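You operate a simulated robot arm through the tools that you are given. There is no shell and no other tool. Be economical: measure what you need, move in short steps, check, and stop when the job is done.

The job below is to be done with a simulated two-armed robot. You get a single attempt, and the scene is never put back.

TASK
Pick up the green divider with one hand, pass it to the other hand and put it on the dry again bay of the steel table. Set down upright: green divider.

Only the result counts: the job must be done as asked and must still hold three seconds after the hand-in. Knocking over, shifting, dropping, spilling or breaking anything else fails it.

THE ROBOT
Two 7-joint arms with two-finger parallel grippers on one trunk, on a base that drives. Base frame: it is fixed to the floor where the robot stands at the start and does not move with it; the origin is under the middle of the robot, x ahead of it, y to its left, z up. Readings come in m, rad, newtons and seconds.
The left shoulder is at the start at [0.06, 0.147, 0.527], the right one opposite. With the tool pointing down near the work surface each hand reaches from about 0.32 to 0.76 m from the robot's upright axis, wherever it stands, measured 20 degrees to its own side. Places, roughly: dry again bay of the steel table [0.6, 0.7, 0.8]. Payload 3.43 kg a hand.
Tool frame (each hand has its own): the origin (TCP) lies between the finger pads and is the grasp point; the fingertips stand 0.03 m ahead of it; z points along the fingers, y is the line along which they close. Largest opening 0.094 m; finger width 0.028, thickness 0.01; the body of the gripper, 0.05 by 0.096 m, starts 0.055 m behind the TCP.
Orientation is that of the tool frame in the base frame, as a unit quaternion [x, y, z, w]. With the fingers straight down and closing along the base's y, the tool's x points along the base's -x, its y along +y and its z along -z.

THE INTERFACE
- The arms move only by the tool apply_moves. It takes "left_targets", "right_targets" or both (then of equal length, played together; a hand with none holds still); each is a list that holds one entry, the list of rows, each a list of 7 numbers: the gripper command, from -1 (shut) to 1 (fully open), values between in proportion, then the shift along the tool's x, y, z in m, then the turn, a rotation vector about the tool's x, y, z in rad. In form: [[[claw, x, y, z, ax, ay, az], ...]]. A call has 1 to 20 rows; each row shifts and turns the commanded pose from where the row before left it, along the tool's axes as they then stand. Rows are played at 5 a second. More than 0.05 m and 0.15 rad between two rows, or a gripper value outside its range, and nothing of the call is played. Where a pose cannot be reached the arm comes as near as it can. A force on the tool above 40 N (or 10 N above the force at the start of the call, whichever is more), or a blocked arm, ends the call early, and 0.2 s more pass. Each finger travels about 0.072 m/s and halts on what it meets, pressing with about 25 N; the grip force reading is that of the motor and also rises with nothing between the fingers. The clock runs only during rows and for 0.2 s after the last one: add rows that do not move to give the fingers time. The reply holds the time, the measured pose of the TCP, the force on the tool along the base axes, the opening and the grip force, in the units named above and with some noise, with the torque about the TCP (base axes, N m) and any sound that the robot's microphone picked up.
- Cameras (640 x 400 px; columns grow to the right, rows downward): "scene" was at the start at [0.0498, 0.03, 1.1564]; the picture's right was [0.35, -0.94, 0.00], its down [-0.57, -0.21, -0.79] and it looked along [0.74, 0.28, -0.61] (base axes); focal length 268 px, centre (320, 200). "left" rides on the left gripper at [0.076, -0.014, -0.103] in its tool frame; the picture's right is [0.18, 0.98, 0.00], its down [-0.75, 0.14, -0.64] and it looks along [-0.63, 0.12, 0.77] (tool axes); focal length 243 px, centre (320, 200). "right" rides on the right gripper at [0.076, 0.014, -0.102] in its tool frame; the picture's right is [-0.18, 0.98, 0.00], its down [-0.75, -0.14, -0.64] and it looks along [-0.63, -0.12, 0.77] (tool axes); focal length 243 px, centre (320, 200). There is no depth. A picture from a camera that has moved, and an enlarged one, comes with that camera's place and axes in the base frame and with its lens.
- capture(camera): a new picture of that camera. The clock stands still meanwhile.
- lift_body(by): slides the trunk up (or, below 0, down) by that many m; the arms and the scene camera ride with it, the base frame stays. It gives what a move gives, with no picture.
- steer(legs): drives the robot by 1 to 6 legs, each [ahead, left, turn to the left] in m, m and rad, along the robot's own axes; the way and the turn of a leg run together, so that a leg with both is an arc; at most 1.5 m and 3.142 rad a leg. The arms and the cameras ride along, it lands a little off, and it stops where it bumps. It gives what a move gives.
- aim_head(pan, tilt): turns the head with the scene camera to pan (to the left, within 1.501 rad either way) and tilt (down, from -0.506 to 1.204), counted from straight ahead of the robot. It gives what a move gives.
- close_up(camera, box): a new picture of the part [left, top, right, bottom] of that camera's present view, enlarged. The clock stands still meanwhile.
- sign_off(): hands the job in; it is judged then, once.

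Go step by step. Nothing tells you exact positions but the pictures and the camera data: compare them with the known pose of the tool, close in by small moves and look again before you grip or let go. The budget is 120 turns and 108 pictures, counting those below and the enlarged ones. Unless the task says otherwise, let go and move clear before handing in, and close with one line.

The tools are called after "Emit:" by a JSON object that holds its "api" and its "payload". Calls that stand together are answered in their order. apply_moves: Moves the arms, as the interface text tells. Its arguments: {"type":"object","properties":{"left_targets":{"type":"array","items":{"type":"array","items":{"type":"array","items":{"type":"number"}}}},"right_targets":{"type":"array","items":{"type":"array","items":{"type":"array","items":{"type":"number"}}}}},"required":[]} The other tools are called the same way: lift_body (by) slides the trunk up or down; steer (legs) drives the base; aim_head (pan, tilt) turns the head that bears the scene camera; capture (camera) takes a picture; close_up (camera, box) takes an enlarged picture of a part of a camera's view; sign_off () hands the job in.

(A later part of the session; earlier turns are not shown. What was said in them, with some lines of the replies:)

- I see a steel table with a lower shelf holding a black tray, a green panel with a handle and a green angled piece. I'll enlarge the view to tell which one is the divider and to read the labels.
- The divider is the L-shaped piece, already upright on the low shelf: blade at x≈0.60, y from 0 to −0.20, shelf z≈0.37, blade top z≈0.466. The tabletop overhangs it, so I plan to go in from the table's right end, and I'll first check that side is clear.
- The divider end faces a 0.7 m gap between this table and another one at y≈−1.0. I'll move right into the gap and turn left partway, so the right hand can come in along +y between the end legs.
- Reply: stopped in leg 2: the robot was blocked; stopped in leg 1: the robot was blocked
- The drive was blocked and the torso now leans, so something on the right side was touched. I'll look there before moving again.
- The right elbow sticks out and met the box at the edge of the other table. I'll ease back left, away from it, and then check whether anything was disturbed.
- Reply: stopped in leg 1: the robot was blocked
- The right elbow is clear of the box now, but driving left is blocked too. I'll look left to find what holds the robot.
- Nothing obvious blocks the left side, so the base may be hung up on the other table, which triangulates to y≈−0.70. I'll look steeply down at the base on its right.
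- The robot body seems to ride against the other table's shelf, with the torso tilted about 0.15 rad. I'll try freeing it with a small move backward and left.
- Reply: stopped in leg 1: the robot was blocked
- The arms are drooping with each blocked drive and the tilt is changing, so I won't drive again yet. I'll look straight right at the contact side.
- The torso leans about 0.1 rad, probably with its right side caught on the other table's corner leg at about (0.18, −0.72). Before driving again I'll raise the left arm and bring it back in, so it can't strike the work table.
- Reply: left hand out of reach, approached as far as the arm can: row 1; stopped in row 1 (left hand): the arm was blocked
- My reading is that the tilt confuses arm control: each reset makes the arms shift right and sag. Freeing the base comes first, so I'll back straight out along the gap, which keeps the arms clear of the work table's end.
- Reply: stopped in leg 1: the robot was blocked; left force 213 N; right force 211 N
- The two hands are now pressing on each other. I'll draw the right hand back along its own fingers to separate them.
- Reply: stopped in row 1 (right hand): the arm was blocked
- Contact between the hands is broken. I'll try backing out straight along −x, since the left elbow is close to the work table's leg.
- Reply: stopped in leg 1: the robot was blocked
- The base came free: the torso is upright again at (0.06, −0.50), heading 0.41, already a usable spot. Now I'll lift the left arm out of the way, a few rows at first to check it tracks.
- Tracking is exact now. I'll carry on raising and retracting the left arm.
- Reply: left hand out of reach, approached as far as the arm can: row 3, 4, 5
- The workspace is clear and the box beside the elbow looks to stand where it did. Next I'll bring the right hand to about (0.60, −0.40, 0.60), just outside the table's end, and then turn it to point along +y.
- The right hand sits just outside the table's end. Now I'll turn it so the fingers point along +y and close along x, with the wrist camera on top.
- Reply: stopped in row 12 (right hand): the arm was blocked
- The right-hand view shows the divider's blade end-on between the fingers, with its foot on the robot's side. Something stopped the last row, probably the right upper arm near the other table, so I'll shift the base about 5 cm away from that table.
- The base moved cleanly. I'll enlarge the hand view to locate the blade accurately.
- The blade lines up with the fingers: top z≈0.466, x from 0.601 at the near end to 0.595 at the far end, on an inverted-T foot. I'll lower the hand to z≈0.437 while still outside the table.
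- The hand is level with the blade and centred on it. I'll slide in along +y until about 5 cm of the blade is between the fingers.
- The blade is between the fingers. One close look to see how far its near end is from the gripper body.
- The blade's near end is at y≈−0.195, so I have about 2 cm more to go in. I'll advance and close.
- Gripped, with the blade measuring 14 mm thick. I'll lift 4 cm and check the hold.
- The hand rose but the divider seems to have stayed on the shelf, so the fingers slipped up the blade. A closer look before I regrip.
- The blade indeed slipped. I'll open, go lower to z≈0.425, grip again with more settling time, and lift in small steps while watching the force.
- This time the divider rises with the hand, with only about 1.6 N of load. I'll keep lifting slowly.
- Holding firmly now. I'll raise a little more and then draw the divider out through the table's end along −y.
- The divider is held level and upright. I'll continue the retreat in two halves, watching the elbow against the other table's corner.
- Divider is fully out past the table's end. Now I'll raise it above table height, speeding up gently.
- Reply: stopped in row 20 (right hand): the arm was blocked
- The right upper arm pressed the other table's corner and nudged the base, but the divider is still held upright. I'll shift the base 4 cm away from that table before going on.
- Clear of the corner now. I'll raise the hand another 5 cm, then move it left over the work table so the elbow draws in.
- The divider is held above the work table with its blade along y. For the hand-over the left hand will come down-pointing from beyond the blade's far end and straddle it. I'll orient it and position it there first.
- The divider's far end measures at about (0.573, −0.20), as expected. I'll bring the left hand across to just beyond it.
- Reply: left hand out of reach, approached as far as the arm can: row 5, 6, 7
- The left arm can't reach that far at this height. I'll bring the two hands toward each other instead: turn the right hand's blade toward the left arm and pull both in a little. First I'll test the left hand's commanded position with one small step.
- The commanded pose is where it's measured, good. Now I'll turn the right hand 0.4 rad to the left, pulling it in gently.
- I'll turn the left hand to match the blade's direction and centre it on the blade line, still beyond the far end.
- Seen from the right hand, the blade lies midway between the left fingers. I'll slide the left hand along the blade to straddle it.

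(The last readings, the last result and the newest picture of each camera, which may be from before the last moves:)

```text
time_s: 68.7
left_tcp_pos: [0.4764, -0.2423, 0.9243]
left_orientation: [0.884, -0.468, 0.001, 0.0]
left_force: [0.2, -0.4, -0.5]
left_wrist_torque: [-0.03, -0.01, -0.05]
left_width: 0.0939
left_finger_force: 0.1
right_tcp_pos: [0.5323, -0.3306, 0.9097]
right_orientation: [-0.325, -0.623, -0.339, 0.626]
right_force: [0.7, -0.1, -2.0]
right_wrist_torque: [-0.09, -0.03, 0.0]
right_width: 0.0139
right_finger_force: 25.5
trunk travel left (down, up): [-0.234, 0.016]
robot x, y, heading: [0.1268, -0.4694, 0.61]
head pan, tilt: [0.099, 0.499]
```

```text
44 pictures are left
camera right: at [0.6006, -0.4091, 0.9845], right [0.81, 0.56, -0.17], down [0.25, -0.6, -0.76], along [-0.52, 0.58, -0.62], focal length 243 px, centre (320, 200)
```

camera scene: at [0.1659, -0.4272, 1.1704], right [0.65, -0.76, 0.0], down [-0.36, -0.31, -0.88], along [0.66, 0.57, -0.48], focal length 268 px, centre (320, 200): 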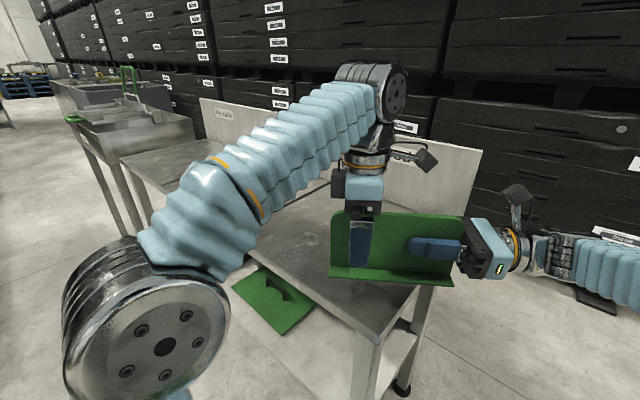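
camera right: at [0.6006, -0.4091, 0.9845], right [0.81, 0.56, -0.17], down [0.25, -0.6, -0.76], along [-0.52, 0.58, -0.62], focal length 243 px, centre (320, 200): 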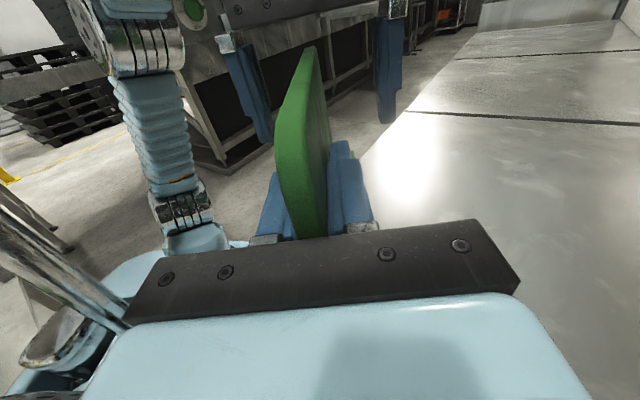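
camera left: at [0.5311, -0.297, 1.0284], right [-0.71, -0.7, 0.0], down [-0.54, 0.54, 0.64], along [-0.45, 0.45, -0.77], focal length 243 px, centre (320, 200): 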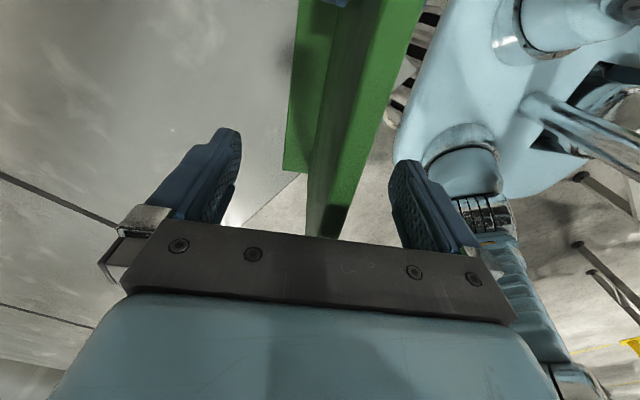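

The left fingers straddle the blade well clear of the foot and the right hand. Closing the left hand now.

Emit:
{"api": "apply_moves", "payload": {"left_targets": [[[0.3, 0, 0, 0, 0, 0, 0], [-0.3, 0, 0, 0, 0, 0, 0], [-0.6, 0, 0, 0, 0, 0, 0], [-1, 0, 0, 0, 0, 0, 0], [-1, 0, 0, 0, 0, 0, 0], [-1, 0, 0, 0, 0, 0, 0], [-1, 0, 0, 0, 0, 0, 0], [-1, 0, 0, 0, 0, 0, 0]]]}}

Emit:
{"api": "capture", "payload": {"camera": "left"}}

Emit:
{"api": "close_up", "payload": {"camera": "scene", "box": [310, 130, 530, 300]}}

```text
time_s: 70.5
left_tcp_pos: [0.4772, -0.2424, 0.9248]
left_orientation: [0.884, -0.468, 0.0, 0.0]
left_force: [-10.7, -8.0, 0.5]
left_wrist_torque: [0.02, -0.22, -0.62]
left_width: 0.0144
left_finger_force: 25.0
right_tcp_pos: [0.5331, -0.3308, 0.9091]
right_orientation: [-0.323, -0.624, -0.338, 0.626]
right_force: [10.9, 7.0, -0.9]
right_wrist_torque: [-0.16, 0.35, -0.83]
right_width: 0.0149
right_finger_force: 24.6
trunk travel left (down, up): [-0.234, 0.016]
robot x, y, heading: [0.1241, -0.4657, 0.615]
head pan, tilt: [0.099, 0.499]
```

```text
43 pictures are left
camera left: at [0.5308, -0.2967, 1.0285], right [-0.71, -0.7, 0.0], down [-0.54, 0.55, 0.64], along [-0.45, 0.45, -0.77], focal length 243 px, centre (320, 200)
```

left: 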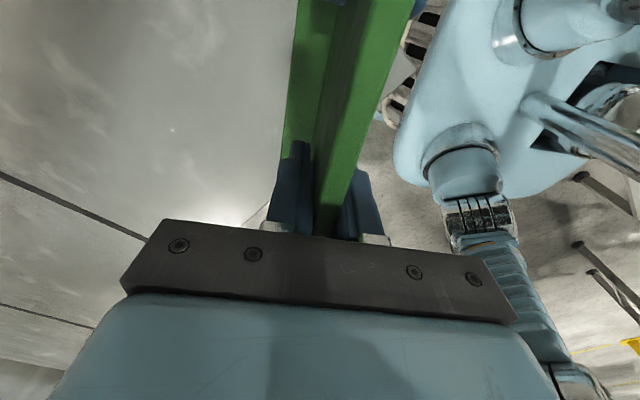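

```text
2.35 times, centred on (420, 215) of scene
camera zoom: at [0.1658, -0.4271, 1.1704], right [0.65, -0.76, 0.0], down [-0.36, -0.31, -0.88], along [0.66, 0.57, -0.48], focal length 632 px, centre (85, 165)
```

zoom: 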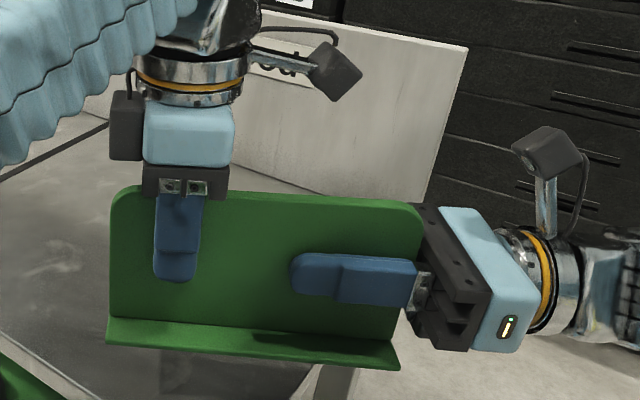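

Both hands hold the blade. I'll open the right hand while the left holds still, then back the right hand off along its own axis.

Emit:
{"api": "apply_moves", "payload": {"right_targets": [[[-0.7, 0, 0, 0, 0, 0, 0], [-0.3, 0, 0, 0, 0, 0, 0], [0.2, 0, 0, 0, 0, 0, 0], [0.6, 0, 0, 0, 0, 0, 0], [0.6, 0, 0, 0, 0, 0, 0]]], "left_targets": [[[-1, 0, 0, 0, 0, 0, 0], [-1, 0, 0, 0, 0, 0, 0], [-1, 0, 0, 0, 0, 0, 0], [-1, 0, 0, 0, 0, 0, 0], [-1, 0, 0, 0, 0, 0, 0]]]}}

Emit:
{"api": "close_up", "payload": {"camera": "scene", "box": [310, 130, 530, 300]}}

```text
time_s: 71.7
left_tcp_pos: [0.4768, -0.2423, 0.9245]
left_orientation: [0.884, -0.468, 0.001, 0.001]
left_force: [-0.1, 0.6, -0.2]
left_wrist_torque: [0.09, 0.04, 0.01]
left_width: 0.0141
left_finger_force: 24.7
right_tcp_pos: [0.5325, -0.3301, 0.9105]
right_orientation: [-0.324, -0.624, -0.338, 0.626]
right_force: [0.1, 0.5, -0.3]
right_wrist_torque: [0.0, 0.03, 0.0]
right_width: 0.0753
right_finger_force: 0.2
trunk travel left (down, up): [-0.234, 0.016]
robot x, y, heading: [0.1216, -0.4696, 0.617]
head pan, tilt: [0.099, 0.499]
```

```text
2.35 times, centred on (420, 215) of scene
camera zoom: at [0.1658, -0.4271, 1.1704], right [0.65, -0.76, 0.0], down [-0.36, -0.31, -0.88], along [0.66, 0.57, -0.48], focal length 632 px, centre (85, 165)
```

zoom: 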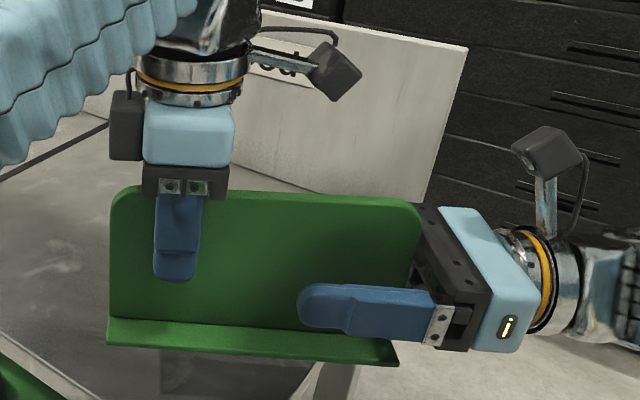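

The left hand alone holds the divider steadily. Now backing the right hand off.

Emit:
{"api": "apply_moves", "payload": {"right_targets": [[[0.6, 0, 0, -0.01, 0, 0, 0], [0.6, 0, 0, -0.02, 0, 0, 0], [0.6, 0, 0, -0.02, 0, 0, 0], [0.6, 0, 0, -0.02, 0, 0, 0], [0.6, 0, 0, -0.02, 0, 0, 0], [0.6, 0, 0, -0.02, 0, 0, 0], [0.6, 0, 0, -0.01, 0, 0, 0]]], "left_targets": [[[-1, 0, 0, 0, 0, 0, 0], [-1, 0, 0, 0, 0, 0, 0], [-1, 0, 0, 0, 0, 0, 0], [-1, 0, 0, 0, 0, 0, 0], [-1, 0, 0, 0, 0, 0, 0], [-1, 0, 0, 0, 0, 0, 0], [-1, 0, 0, 0, 0, 0, 0]]]}}

Emit:
{"api": "capture", "payload": {"camera": "scene"}}

Emit:
{"api": "aim_head", "payload": {"pan": -0.9, "tilt": 0.8}}

Emit:
{"api": "capture", "payload": {"camera": "scene"}}

```text
time_s: 73.3
left_tcp_pos: [0.4773, -0.2402, 0.9252]
left_orientation: [0.884, -0.468, 0.0, 0.0]
left_force: [0.4, 0.6, -0.1]
left_wrist_torque: [0.07, 0.09, 0.01]
left_width: 0.014
left_finger_force: 25.4
right_tcp_pos: [0.5991, -0.429, 0.9105]
right_orientation: [-0.324, -0.624, -0.338, 0.626]
right_force: [-0.1, -0.9, -0.5]
right_wrist_torque: [0.03, -0.01, 0.01]
right_width: 0.075
right_finger_force: 0.1
trunk travel left (down, up): [-0.234, 0.016]
robot x, y, heading: [0.1232, -0.4657, 0.617]
head pan, tilt: [0.099, 0.499]
```

```text
40 pictures are left
camera scene: at [0.1658, -0.4271, 1.1704], right [0.65, -0.76, 0.0], down [-0.36, -0.31, -0.88], along [0.66, 0.57, -0.48], focal length 268 px, centre (320, 200)
```

scene: 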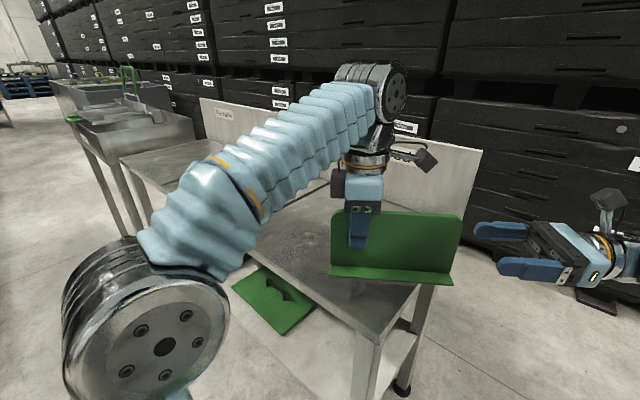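

```text
time_s: 74.6
left_tcp_pos: [0.4763, -0.2414, 0.9242]
left_orientation: [0.884, -0.468, 0.001, 0.001]
left_force: [-0.1, -0.8, 1.0]
left_wrist_torque: [0.06, 0.03, -0.01]
left_width: 0.0139
left_finger_force: 24.6
right_tcp_pos: [0.6005, -0.4296, 0.9101]
right_orientation: [-0.324, -0.623, -0.34, 0.626]
right_force: [-0.3, -0.2, 0.5]
right_wrist_torque: [-0.01, 0.06, -0.02]
right_width: 0.0754
right_finger_force: 0.0
trunk travel left (down, up): [-0.234, 0.016]
robot x, y, heading: [0.1202, -0.4682, 0.614]
head pan, tilt: [-0.901, 0.799]
```

```text
39 pictures are left
camera scene: at [0.1743, -0.5094, 1.1445], right [-0.28, -0.96, 0.0], down [-0.69, 0.2, -0.7], along [0.67, -0.2, -0.72], focal length 268 px, centre (320, 200)
```

scene: 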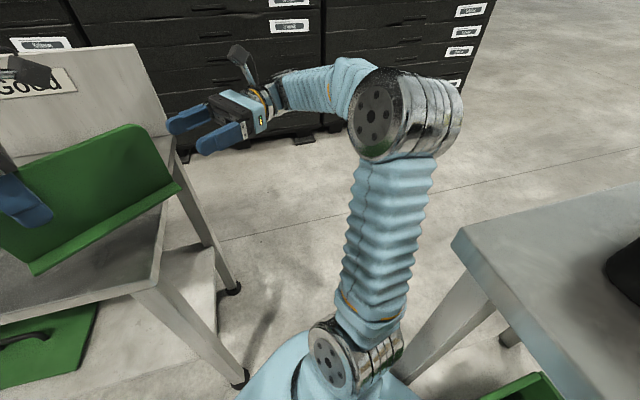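

The right arm is clear of both tables and the divider hangs upright from the left hand. I'll strafe diagonally left and back, out of the gap.

Emit:
{"api": "steer", "payload": {"legs": [[0, 0.2, 0]]}}

Emit:
{"api": "steer", "payload": {"legs": [[0, 0.25, 0]]}}

Emit:
{"api": "aim_head", "payload": {"pan": 0.1, "tilt": 0.6}}

Emit:
{"api": "capture", "payload": {"camera": "scene"}}

```text
time_s: 76.2
left_tcp_pos: [0.3626, -0.08, 0.9247]
left_orientation: [0.883, -0.469, 0.001, 0.001]
left_force: [-0.9, 0.5, 0.2]
left_wrist_torque: [0.06, 0.09, 0.0]
left_width: 0.0138
left_finger_force: 25.1
right_tcp_pos: [0.4862, -0.2687, 0.9101]
right_orientation: [-0.324, -0.623, -0.339, 0.626]
right_force: [0.6, -1.2, -0.1]
right_wrist_torque: [-0.01, -0.01, 0.02]
right_width: 0.0751
right_finger_force: 0.0
trunk travel left (down, up): [-0.234, 0.016]
robot x, y, heading: [0.0106, -0.3093, 0.613]
head pan, tilt: [-0.901, 0.799]
```

```text
time_s: 78.0
left_tcp_pos: [0.2188, 0.125, 0.9244]
left_orientation: [0.884, -0.467, 0.001, 0.0]
left_force: [-0.3, 0.9, -0.2]
left_wrist_torque: [0.09, 0.09, 0.04]
left_width: 0.0144
left_finger_force: 25.3
right_tcp_pos: [0.3423, -0.0612, 0.9095]
right_orientation: [-0.323, -0.624, -0.338, 0.626]
right_force: [0.3, 0.9, -0.1]
right_wrist_torque: [-0.02, 0.05, -0.01]
right_width: 0.0752
right_finger_force: 0.0
trunk travel left (down, up): [-0.234, 0.016]
robot x, y, heading: [-0.1381, -0.1048, 0.617]
head pan, tilt: [-0.901, 0.799]
```

```text
time_s: 79.3
left_tcp_pos: [0.219, 0.1251, 0.9243]
left_orientation: [0.884, -0.467, 0.001, 0.001]
left_force: [-0.3, -1.3, 0.3]
left_wrist_torque: [0.07, 0.03, 0.0]
left_width: 0.0141
left_finger_force: 25.1
right_tcp_pos: [0.3417, -0.0625, 0.91]
right_orientation: [-0.323, -0.624, -0.337, 0.627]
right_force: [-0.4, 0.7, 0.3]
right_wrist_torque: [0.0, 0.03, 0.03]
right_width: 0.0752
right_finger_force: 0.2
trunk travel left (down, up): [-0.234, 0.016]
robot x, y, heading: [-0.1384, -0.1016, 0.615]
head pan, tilt: [0.099, 0.6]
```

```text
38 pictures are left
camera scene: at [-0.0941, -0.0624, 1.1613], right [0.65, -0.76, 0.0], down [-0.43, -0.37, -0.82], along [0.62, 0.54, -0.57], focal length 268 px, centre (320, 200)
```

scene: 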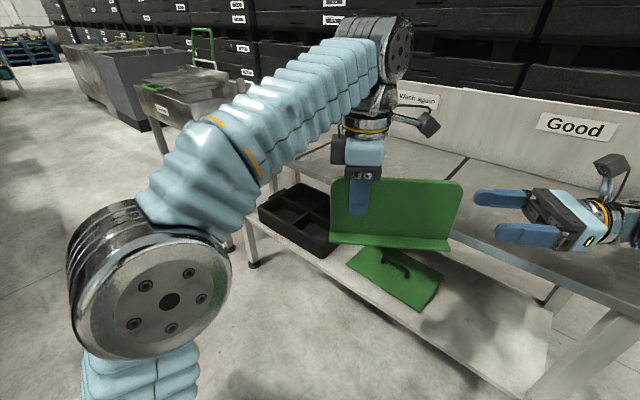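

The robot is out of the gap with the divider upright. I'll drive to in front of the dry-again bay (its centre is near x 0.6, y 0.69) and turn to face the table.

Emit:
{"api": "steer", "payload": {"legs": [[0.2, 0.25, 0], [0.2, 0.25, 0]]}}

Emit:
{"api": "steer", "payload": {"legs": [[0, 0, -0.61]]}}

Emit:
{"api": "capture", "payload": {"camera": "scene"}}

```text
time_s: 83.1
left_tcp_pos: [0.2601, 0.7572, 0.9251]
left_orientation: [0.884, -0.468, 0.001, 0.001]
left_force: [0.2, -0.1, 0.1]
left_wrist_torque: [0.1, 0.04, 0.02]
left_width: 0.0141
left_finger_force: 24.9
right_tcp_pos: [0.3833, 0.5693, 0.9098]
right_orientation: [-0.323, -0.624, -0.338, 0.626]
right_force: [0.1, -0.2, 0.1]
right_wrist_torque: [0.01, 0.0, 0.02]
right_width: 0.0751
right_finger_force: 0.0
trunk travel left (down, up): [-0.234, 0.016]
robot x, y, heading: [-0.0945, 0.5289, 0.611]
head pan, tilt: [0.099, 0.6]
```

```text
time_s: 85.2
left_tcp_pos: [0.3267, 0.5113, 0.9246]
left_orientation: [-0.702, 0.713, -0.001, -0.001]
left_force: [-0.8, -0.4, 0.3]
left_wrist_torque: [0.06, 0.0, 0.03]
left_width: 0.0142
left_finger_force: 25.1
right_tcp_pos: [0.3202, 0.2865, 0.9095]
right_orientation: [0.496, 0.497, 0.511, -0.495]
right_force: [0.1, -0.3, 0.7]
right_wrist_torque: [0.04, -0.03, 0.01]
right_width: 0.0752
right_finger_force: 0.1
trunk travel left (down, up): [-0.234, 0.016]
robot x, y, heading: [-0.0951, 0.5259, -0.001]
head pan, tilt: [0.099, 0.6]
```

```text
37 pictures are left
camera scene: at [-0.0366, 0.5367, 1.1614], right [0.1, -0.99, 0.0], down [-0.56, -0.06, -0.82], along [0.82, 0.08, -0.57], focal length 268 px, centre (320, 200)
```

scene: 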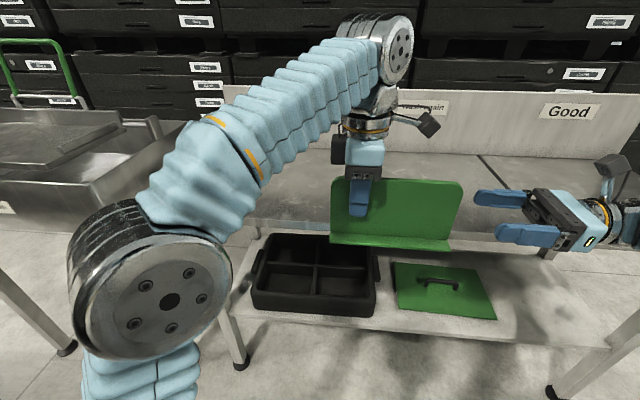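

Facing the table with the bay just to the left of the divider. I'll raise the divider slightly and drive forward and a bit left.

Emit:
{"api": "apply_moves", "payload": {"left_targets": [[[-1, 0, 0, -0.006, 0, 0, 0], [-1, 0, 0, -0.01, 0, 0, 0], [-1, 0, 0, 0, 0, 0, 0]]]}}

Emit:
{"api": "steer", "payload": {"legs": [[0.08, 0.05, 0], [0.1, 0, 0]]}}

Emit:
{"api": "capture", "payload": {"camera": "scene"}}

Emit:
{"api": "capture", "payload": {"camera": "left"}}

```text
time_s: 86.0
left_tcp_pos: [0.3262, 0.5103, 0.9408]
left_orientation: [-0.701, 0.713, -0.001, 0.0]
left_force: [-0.1, -0.4, -1.7]
left_wrist_torque: [0.11, -0.01, 0.0]
left_width: 0.0142
left_finger_force: 25.0
right_tcp_pos: [0.3201, 0.2864, 0.9091]
right_orientation: [0.497, 0.496, 0.512, -0.494]
right_force: [-0.1, 0.0, 0.7]
right_wrist_torque: [0.02, 0.02, 0.02]
right_width: 0.075
right_finger_force: 0.2
trunk travel left (down, up): [-0.234, 0.016]
robot x, y, heading: [-0.0919, 0.5258, -0.001]
head pan, tilt: [0.099, 0.6]
```

```text
time_s: 87.8
left_tcp_pos: [0.5058, 0.5602, 0.9414]
left_orientation: [-0.703, 0.712, -0.001, -0.001]
left_force: [0.9, 0.5, -1.7]
left_wrist_torque: [0.12, -0.01, 0.0]
left_width: 0.014
left_finger_force: 24.4
right_tcp_pos: [0.5018, 0.3364, 0.9106]
right_orientation: [0.496, 0.498, 0.511, -0.496]
right_force: [-0.3, -0.4, 0.1]
right_wrist_torque: [0.02, 0.0, 0.02]
right_width: 0.075
right_finger_force: 0.2
trunk travel left (down, up): [-0.234, 0.016]
robot x, y, heading: [0.0872, 0.5781, 0.004]
head pan, tilt: [0.099, 0.6]
```

```text
36 pictures are left
camera scene: at [0.1429, 0.586, 1.1614], right [0.1, -0.99, 0.0], down [-0.56, -0.06, -0.83], along [0.82, 0.08, -0.56], focal length 268 px, centre (320, 200)
```

scene: 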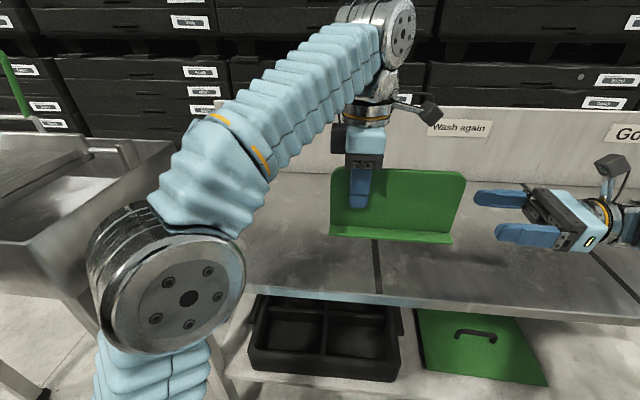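

```text
35 pictures are left
camera left: at [0.5201, 0.4849, 1.0446], right [-0.99, -0.17, 0.0], down [-0.13, 0.76, 0.64], along [-0.11, 0.63, -0.77], focal length 243 px, centre (320, 200)
```

left: 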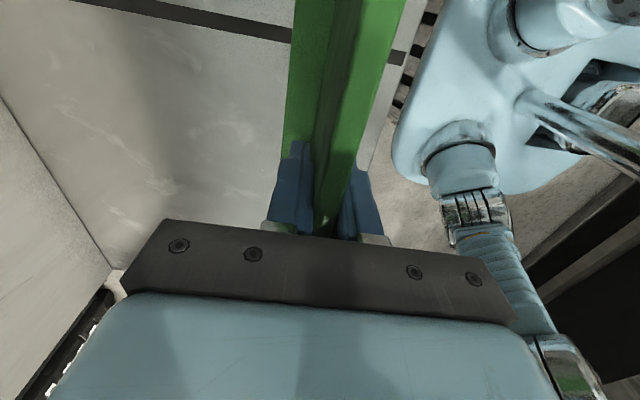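

The bay spans about y 0.51–0.90 and x 0.39–0.81, with the table top at z≈0.80. I'll carry the divider so its centre is over about (0.58, 0.70).

Emit:
{"api": "apply_moves", "payload": {"left_targets": [[[-1, -0.012, -0.004, 0.001, 0, 0, 0], [-1, -0.02, -0.008, 0.002, 0, 0, 0], [-1, -0.022, -0.009, 0.002, 0, 0, 0], [-1, -0.022, -0.009, 0.002, 0, 0, 0], [-1, -0.022, -0.009, 0.002, 0, 0, 0], [-1, -0.022, -0.009, 0.002, 0, 0, 0], [-1, -0.022, -0.009, 0.002, 0, 0, 0], [-1, -0.022, -0.009, 0.002, 0, 0, 0], [-1, -0.015, -0.004, 0.001, 0, 0, 0], [-1, -0.007, -0.002, 0, 0, 0, 0], [-1, 0, 0, 0, 0, 0, 0]]]}}

Emit:
{"api": "capture", "payload": {"camera": "scene"}}

Emit:
{"api": "capture", "payload": {"camera": "left"}}

Emit:
{"api": "capture", "payload": {"camera": "right"}}

```text
time_s: 90.2
left_tcp_pos: [0.5816, 0.7475, 0.925]
left_orientation: [-0.702, 0.712, -0.001, -0.001]
left_force: [-0.2, -0.2, -2.0]
left_wrist_torque: [0.05, 0.04, -0.01]
left_width: 0.0138
left_finger_force: 24.5
right_tcp_pos: [0.5, 0.3368, 0.9094]
right_orientation: [0.497, 0.496, 0.512, -0.494]
right_force: [-0.2, 1.0, -0.2]
right_wrist_torque: [0.03, 0.0, 0.01]
right_width: 0.0751
right_finger_force: 0.0
trunk travel left (down, up): [-0.234, 0.016]
robot x, y, heading: [0.0814, 0.5781, -0.0]
head pan, tilt: [0.099, 0.6]
```

```text
34 pictures are left
camera scene: at [0.1432, 0.5861, 1.1613], right [0.1, -0.99, 0.0], down [-0.56, -0.06, -0.82], along [0.82, 0.08, -0.57], focal length 268 px, centre (320, 200)
```

scene: 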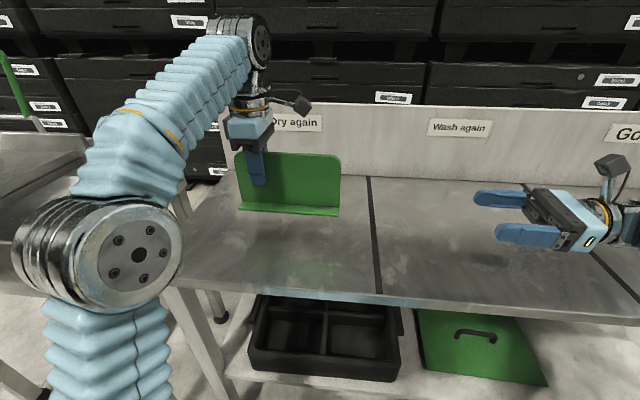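

```text
33 pictures are left
camera left: at [0.595, 0.6707, 1.0283], right [-0.99, -0.17, 0.0], down [-0.13, 0.76, 0.64], along [-0.11, 0.63, -0.77], focal length 243 px, centre (320, 200)
```

left: 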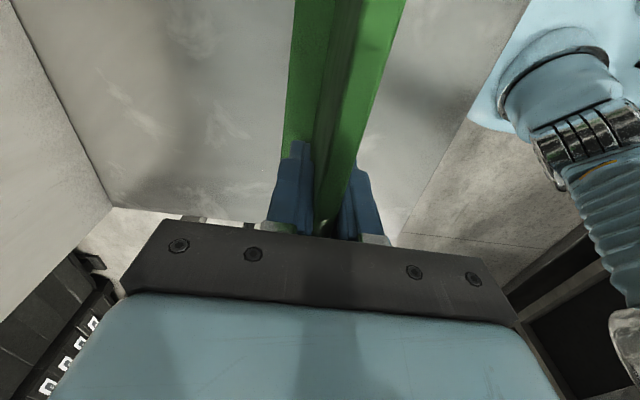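

```text
32 pictures are left
camera right: at [0.5103, 0.2322, 0.9845], right [0.99, -0.01, -0.17], down [-0.14, -0.63, -0.76], along [-0.1, 0.78, -0.62], focal length 243 px, centre (320, 200)
```

right: 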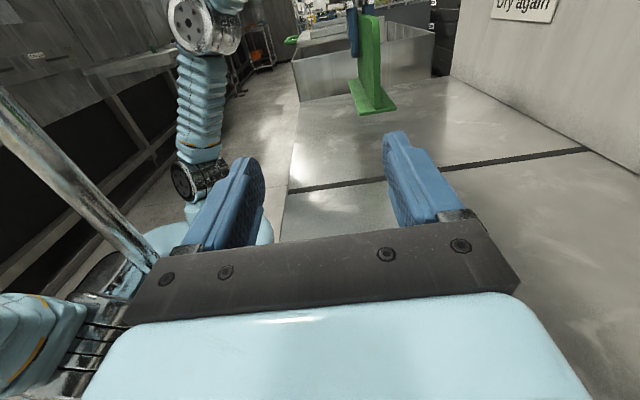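

The divider is inside the bay. I'll check it's level, then lower it.

Emit:
{"api": "close_up", "payload": {"camera": "scene", "box": [210, 90, 380, 260]}}

Emit:
{"api": "close_up", "payload": {"camera": "right", "box": [300, 0, 440, 130]}}

Emit:
{"api": "apply_moves", "payload": {"left_targets": [[[-1, 0, 0, 0.008, 0, 0, 0], [-1, 0, 0, 0.01, 0, 0, 0], [-1, 0, 0, 0.01, 0, 0, 0], [-1, 0, 0, 0.006, 0, 0, 0], [-1, 0, 0, 0, 0, 0, 0]]]}}

Emit:
{"api": "close_up", "payload": {"camera": "right", "box": [300, 0, 440, 130]}}

```text
2.35 times, centred on (295, 175) of scene
camera zoom: at [0.1432, 0.5861, 1.1613], right [0.1, -0.99, 0.0], down [-0.56, -0.06, -0.82], along [0.82, 0.08, -0.57], focal length 632 px, centre (379, 259)
```

zoom: 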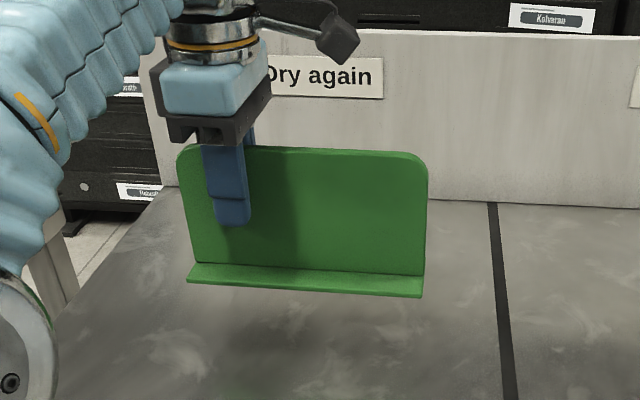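

```text
3.08 times, centred on (370, 65) of right
camera zoom: at [0.5103, 0.2322, 0.9845], right [0.99, -0.01, -0.17], down [-0.14, -0.63, -0.76], along [-0.1, 0.78, -0.62], focal length 746 px, centre (166, 615)
```

zoom: 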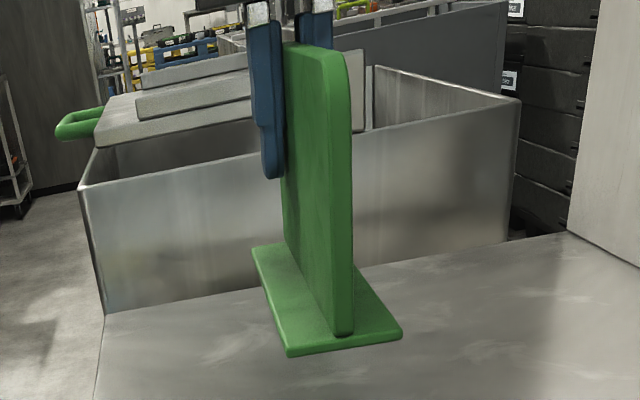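

```text
time_s: 91.5
left_tcp_pos: [0.5808, 0.746, 0.8903]
left_orientation: [-0.702, 0.712, -0.001, -0.001]
left_force: [0.8, 0.0, -1.5]
left_wrist_torque: [0.11, 0.0, 0.02]
left_width: 0.0143
left_finger_force: 25.1
right_tcp_pos: [0.5002, 0.3363, 0.9098]
right_orientation: [0.496, 0.498, 0.511, -0.496]
right_force: [-0.4, 0.1, 0.1]
right_wrist_torque: [0.0, -0.01, -0.02]
right_width: 0.0754
right_finger_force: 0.1
trunk travel left (down, up): [-0.234, 0.016]
robot x, y, heading: [0.0881, 0.5752, 0.0]
head pan, tilt: [0.099, 0.6]
```

```text
3.08 times, centred on (370, 65) of right
camera zoom: at [0.5104, 0.2322, 0.9845], right [0.99, -0.01, -0.17], down [-0.14, -0.63, -0.76], along [-0.1, 0.78, -0.62], focal length 746 px, centre (166, 615)
```

zoom: 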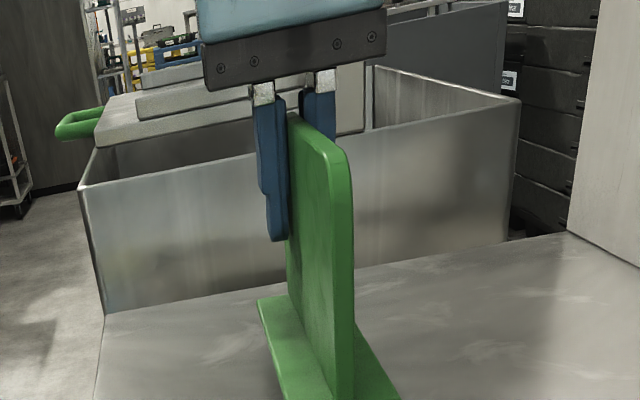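

Upright and nearly level. Lowering in small steps now, reading the force for contact.

Emit:
{"api": "apply_moves", "payload": {"left_targets": [[[-1, 0, 0, 0.004, 0, 0, 0], [-1, 0, 0, 0.004, 0, 0, 0], [-1, 0, 0, 0.003, 0, 0, 0], [-1, 0, 0, 0, 0, 0, 0]]]}}

Emit:
{"api": "capture", "payload": {"camera": "right"}}

Emit:
{"api": "close_up", "payload": {"camera": "scene", "box": [210, 130, 380, 260]}}

```text
time_s: 92.5
left_tcp_pos: [0.5817, 0.7453, 0.88]
left_orientation: [-0.702, 0.712, 0.0, -0.001]
left_force: [0.2, -0.1, -1.1]
left_wrist_torque: [0.1, -0.02, 0.02]
left_width: 0.014
left_finger_force: 24.7
right_tcp_pos: [0.4999, 0.336, 0.9101]
right_orientation: [0.497, 0.497, 0.51, -0.495]
right_force: [0.1, 0.2, 0.1]
right_wrist_torque: [0.0, 0.0, -0.02]
right_width: 0.0751
right_finger_force: 0.1
trunk travel left (down, up): [-0.234, 0.016]
robot x, y, heading: [0.0861, 0.5765, -0.003]
head pan, tilt: [0.099, 0.6]
```

```text
28 pictures are left
camera right: at [0.5104, 0.2322, 0.9845], right [0.99, -0.01, -0.17], down [-0.14, -0.63, -0.76], along [-0.1, 0.78, -0.62], focal length 243 px, centre (320, 200)
```

right: 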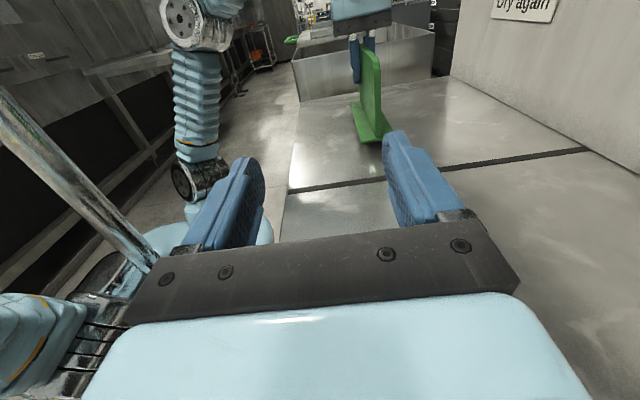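

```text
3.08 times, centred on (295, 195) of scene
camera zoom: at [0.1431, 0.5861, 1.1614], right [0.1, -0.99, 0.0], down [-0.56, -0.06, -0.82], along [0.82, 0.08, -0.57], focal length 826 px, centre (397, 215)
```

zoom: 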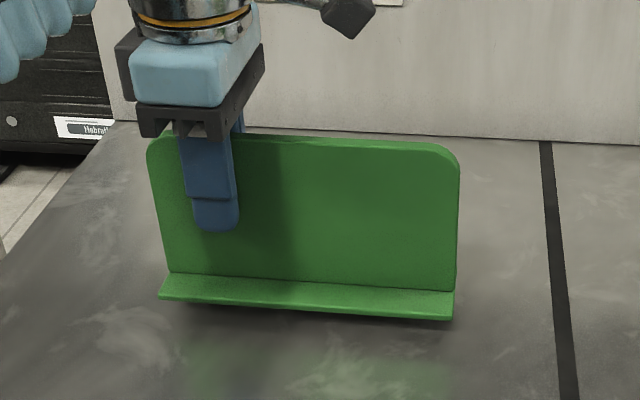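

Emit:
{"api": "apply_moves", "payload": {"left_targets": [[[-1, 0, 0, 0.003, 0, 0, 0], [-1, 0, 0, 0.002, 0, 0, 0], [-1, 0, 0, 0, 0, 0, 0]]]}}

Emit:
{"api": "apply_moves", "payload": {"left_targets": [[[-1, 0, 0, 0.002, 0, 0, 0], [-1, 0, 0, 0.002, 0, 0, 0], [-1, 0, 0, 0, 0, 0, 0]]]}}

Emit:
{"api": "close_up", "payload": {"camera": "scene", "box": [210, 130, 380, 260]}}

```text
time_s: 93.2
left_tcp_pos: [0.5818, 0.7467, 0.8748]
left_orientation: [-0.702, 0.712, -0.001, 0.0]
left_force: [0.3, 0.4, -1.3]
left_wrist_torque: [0.07, 0.01, 0.0]
left_width: 0.0139
left_finger_force: 25.1
right_tcp_pos: [0.4988, 0.3356, 0.9094]
right_orientation: [0.496, 0.497, 0.511, -0.495]
right_force: [0.0, 0.3, 0.2]
right_wrist_torque: [0.0, -0.04, -0.02]
right_width: 0.0753
right_finger_force: 0.1
trunk travel left (down, up): [-0.234, 0.016]
robot x, y, heading: [0.0887, 0.5762, -0.001]
head pan, tilt: [0.099, 0.6]
```

```text
time_s: 94.0
left_tcp_pos: [0.5814, 0.746, 0.8708]
left_orientation: [-0.702, 0.712, -0.001, 0.0]
left_force: [0.3, 0.5, -1.1]
left_wrist_torque: [0.06, -0.01, 0.01]
left_width: 0.0141
left_finger_force: 24.9
right_tcp_pos: [0.5004, 0.3371, 0.9101]
right_orientation: [0.497, 0.497, 0.511, -0.495]
right_force: [0.3, -0.7, -0.1]
right_wrist_torque: [-0.01, -0.01, 0.03]
right_width: 0.0754
right_finger_force: 0.0
trunk travel left (down, up): [-0.234, 0.016]
robot x, y, heading: [0.0851, 0.5761, -0.002]
head pan, tilt: [0.099, 0.6]
```

```text
3.08 times, centred on (295, 195) of scene
camera zoom: at [0.1431, 0.5861, 1.1614], right [0.1, -0.99, 0.0], down [-0.56, -0.06, -0.82], along [0.82, 0.08, -0.57], focal length 826 px, centre (397, 215)
```

zoom: 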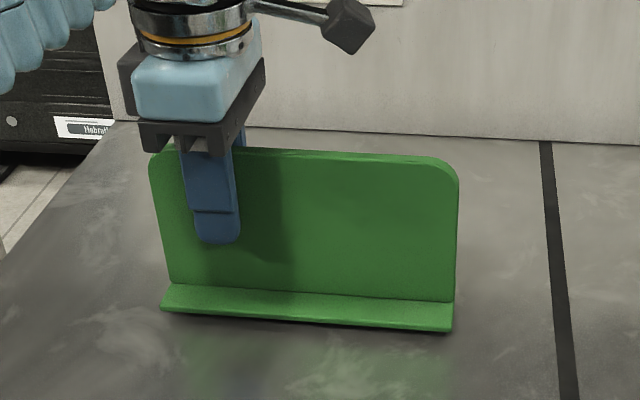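

Almost touching now: only a thin shadow gap shows. I'll continue a few millimetres at a time.

Emit:
{"api": "apply_moves", "payload": {"left_targets": [[[-1, 0, 0, 0.002, 0, 0, 0], [-1, 0, 0, 0.002, 0, 0, 0], [-1, 0, 0, 0, 0, 0, 0]]]}}

Emit:
{"api": "apply_moves", "payload": {"left_targets": [[[-1, 0, 0, 0.002, 0, 0, 0], [-1, 0, 0, 0, 0, 0, 0]]]}}

Emit:
{"api": "close_up", "payload": {"camera": "scene", "box": [210, 130, 380, 260]}}

```text
time_s: 94.8
left_tcp_pos: [0.5814, 0.7459, 0.8668]
left_orientation: [-0.702, 0.712, 0.0, -0.001]
left_force: [-0.3, 1.1, -1.3]
left_wrist_torque: [0.08, 0.02, 0.04]
left_width: 0.0139
left_finger_force: 24.8
right_tcp_pos: [0.4997, 0.3372, 0.9102]
right_orientation: [0.497, 0.497, 0.511, -0.495]
right_force: [-0.7, 0.9, 0.2]
right_wrist_torque: [-0.01, 0.0, 0.02]
right_width: 0.075
right_finger_force: 0.1
trunk travel left (down, up): [-0.234, 0.016]
robot x, y, heading: [0.0895, 0.5761, -0.0]
head pan, tilt: [0.099, 0.6]
```

```text
time_s: 95.5
left_tcp_pos: [0.5819, 0.7467, 0.8641]
left_orientation: [-0.703, 0.712, 0.0, 0.0]
left_force: [-0.6, 0.1, -2.3]
left_wrist_torque: [0.1, 0.02, 0.01]
left_width: 0.014
left_finger_force: 25.0
right_tcp_pos: [0.5003, 0.3368, 0.9089]
right_orientation: [0.497, 0.497, 0.511, -0.495]
right_force: [-0.8, 0.3, -0.5]
right_wrist_torque: [-0.05, -0.04, -0.01]
right_width: 0.0753
right_finger_force: 0.1
trunk travel left (down, up): [-0.234, 0.016]
robot x, y, heading: [0.0859, 0.5763, 0.001]
head pan, tilt: [0.099, 0.6]
```

```text
3.08 times, centred on (295, 195) of scene
camera zoom: at [0.1431, 0.5861, 1.1614], right [0.1, -0.99, 0.0], down [-0.56, -0.06, -0.82], along [0.82, 0.08, -0.57], focal length 826 px, centre (397, 215)
```

zoom: 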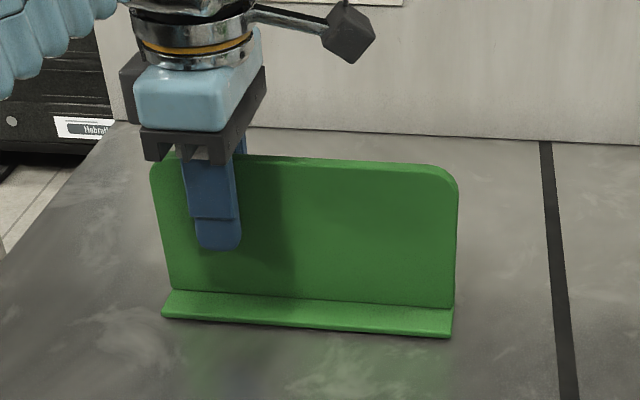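

Emit:
{"api": "apply_moves", "payload": {"left_targets": [[[-1, 0, 0, 0.002, 0, 0, 0], [-1, 0, 0, 0, 0, 0, 0]]]}}

Emit:
{"api": "apply_moves", "payload": {"left_targets": [[[-1, 0, 0, 0.002, 0, 0, 0], [-1, 0, 0, 0, 0, 0, 0]]]}}

Emit:
{"api": "close_up", "payload": {"camera": "scene", "box": [210, 170, 380, 260]}}

```text
time_s: 96.0
left_tcp_pos: [0.5818, 0.7462, 0.8626]
left_orientation: [-0.702, 0.712, -0.001, -0.001]
left_force: [0.1, 0.8, -0.4]
left_wrist_torque: [0.15, 0.01, 0.02]
left_width: 0.0141
left_finger_force: 24.8
right_tcp_pos: [0.4996, 0.3378, 0.9101]
right_orientation: [0.497, 0.497, 0.512, -0.495]
right_force: [-0.4, -0.4, -0.1]
right_wrist_torque: [0.0, 0.01, 0.0]
right_width: 0.0752
right_finger_force: 0.0
trunk travel left (down, up): [-0.234, 0.016]
robot x, y, heading: [0.0856, 0.5804, 0.001]
head pan, tilt: [0.099, 0.6]
```

```text
time_s: 96.7
left_tcp_pos: [0.5815, 0.746, 0.8622]
left_orientation: [-0.702, 0.712, -0.002, 0.001]
left_force: [1.3, -1.8, 16.9]
left_wrist_torque: [0.57, 0.13, 0.0]
left_width: 0.0141
left_finger_force: 24.9
right_tcp_pos: [0.4994, 0.3355, 0.9101]
right_orientation: [0.497, 0.497, 0.511, -0.495]
right_force: [0.6, 0.1, 0.3]
right_wrist_torque: [0.0, -0.01, 0.01]
right_width: 0.0751
right_finger_force: 0.1
trunk travel left (down, up): [-0.234, 0.016]
robot x, y, heading: [0.0882, 0.5799, 0.001]
head pan, tilt: [0.099, 0.6]
```

```text
3.76 times, centred on (295, 215) of scene
camera zoom: at [0.1423, 0.5855, 1.1616], right [0.1, -0.99, 0.0], down [-0.56, -0.06, -0.83], along [0.82, 0.08, -0.56], focal length 1010 px, centre (414, 144)
```

zoom: 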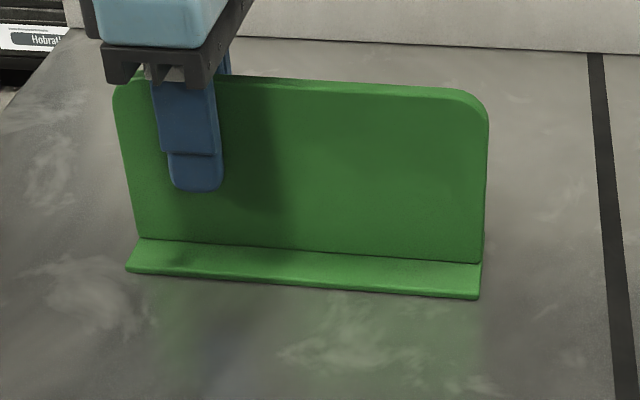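

The foot is on the table: the force jumped to +17 N. I'll ease off a millimetre, open slowly, and check before withdrawing.

Emit:
{"api": "apply_moves", "payload": {"left_targets": [[[-1, 0, 0, -0.0015, 0, 0, 0], [-0.8, 0, 0, 0, 0, 0, 0], [-0.6, 0, 0, 0, 0, 0, 0], [-0.3, 0, 0, 0, 0, 0, 0], [0.2, 0, 0, 0, 0, 0, 0], [0.5, 0, 0, 0, 0, 0, 0], [0.5, 0, 0, 0, 0, 0, 0]]]}}

Emit:
{"api": "close_up", "payload": {"camera": "scene", "box": [210, 130, 380, 260]}}

Emit:
{"api": "capture", "payload": {"camera": "left"}}

```text
time_s: 98.2
left_tcp_pos: [0.5818, 0.7445, 0.8623]
left_orientation: [-0.703, 0.712, 0.0, -0.001]
left_force: [-0.1, -0.6, -0.5]
left_wrist_torque: [0.02, 0.0, -0.01]
left_width: 0.0705
left_finger_force: 0.1
right_tcp_pos: [0.5007, 0.3355, 0.9104]
right_orientation: [0.497, 0.497, 0.511, -0.495]
right_force: [-0.4, 0.1, 0.5]
right_wrist_torque: [0.01, -0.02, -0.05]
right_width: 0.0752
right_finger_force: 0.1
trunk travel left (down, up): [-0.234, 0.016]
robot x, y, heading: [0.0856, 0.5786, 0.004]
head pan, tilt: [0.099, 0.6]
```

```text
3.08 times, centred on (295, 195) of scene
camera zoom: at [0.1431, 0.5861, 1.1614], right [0.1, -0.99, 0.0], down [-0.56, -0.06, -0.82], along [0.82, 0.08, -0.57], focal length 826 px, centre (397, 215)
```

zoom: 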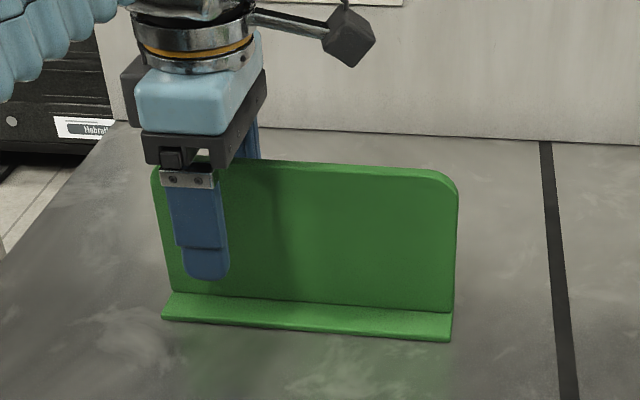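

```text
22 pictures are left
camera left: at [0.5955, 0.6699, 0.9661], right [-0.99, -0.17, 0.0], down [-0.13, 0.76, 0.64], along [-0.11, 0.63, -0.77], focal length 243 px, centre (320, 200)
```

left: 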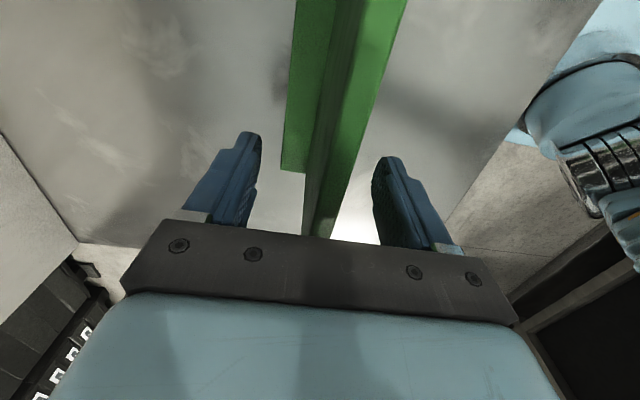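

The divider stands on its own, with both fingers off the blade. I'll slide the hand off past the blade's far end along +y, since straight up is near the arm's reach limit.

Emit:
{"api": "apply_moves", "payload": {"left_targets": [[[0.8, 0, 0, 0, 0, 0, 0], [0.8, -0.01, 0, 0, 0, 0, 0], [0.8, -0.015, 0, 0, 0, 0, 0], [0.8, -0.02, 0, 0, 0, 0, 0], [0.8, -0.02, 0, 0, 0, 0, 0], [0.8, -0.02, 0, 0, 0, 0, 0], [0.8, -0.02, 0, 0, 0, 0, 0]]]}}

Emit:
{"api": "capture", "payload": {"camera": "scene"}}

```text
time_s: 99.8
left_tcp_pos: [0.5841, 0.8499, 0.8648]
left_orientation: [-0.702, 0.712, -0.001, 0.0]
left_force: [-0.1, 0.0, -0.3]
left_wrist_torque: [0.0, -0.01, 0.02]
left_width: 0.0846
left_finger_force: 0.0
right_tcp_pos: [0.5001, 0.3361, 0.9093]
right_orientation: [0.496, 0.497, 0.511, -0.495]
right_force: [-0.3, 0.3, 0.4]
right_wrist_torque: [0.01, 0.0, 0.02]
right_width: 0.0752
right_finger_force: 0.2
trunk travel left (down, up): [-0.234, 0.016]
robot x, y, heading: [0.087, 0.5754, -0.0]
head pan, tilt: [0.099, 0.6]
```

```text
21 pictures are left
camera scene: at [0.1431, 0.586, 1.1614], right [0.1, -0.99, 0.0], down [-0.56, -0.06, -0.82], along [0.82, 0.08, -0.57], focal length 268 px, centre (320, 200)
```

scene: 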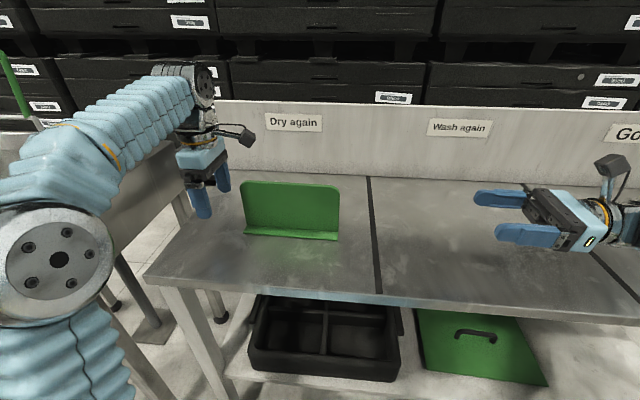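

The divider stands upright in the dry-again bay, and both hands are clear of it. Handing in.

Emit:
{"api": "sign_off", "payload": {}}

```text
The job is handed in.
```

The green divider was passed from the right hand to the left and now stands upright in the dry again bay, with both hands clear. While driving in early on, the robot bumped and leaned against the neighbouring table. The box at that table's edge looked unmoved afterwards, but I couldn't confirm that exactly.
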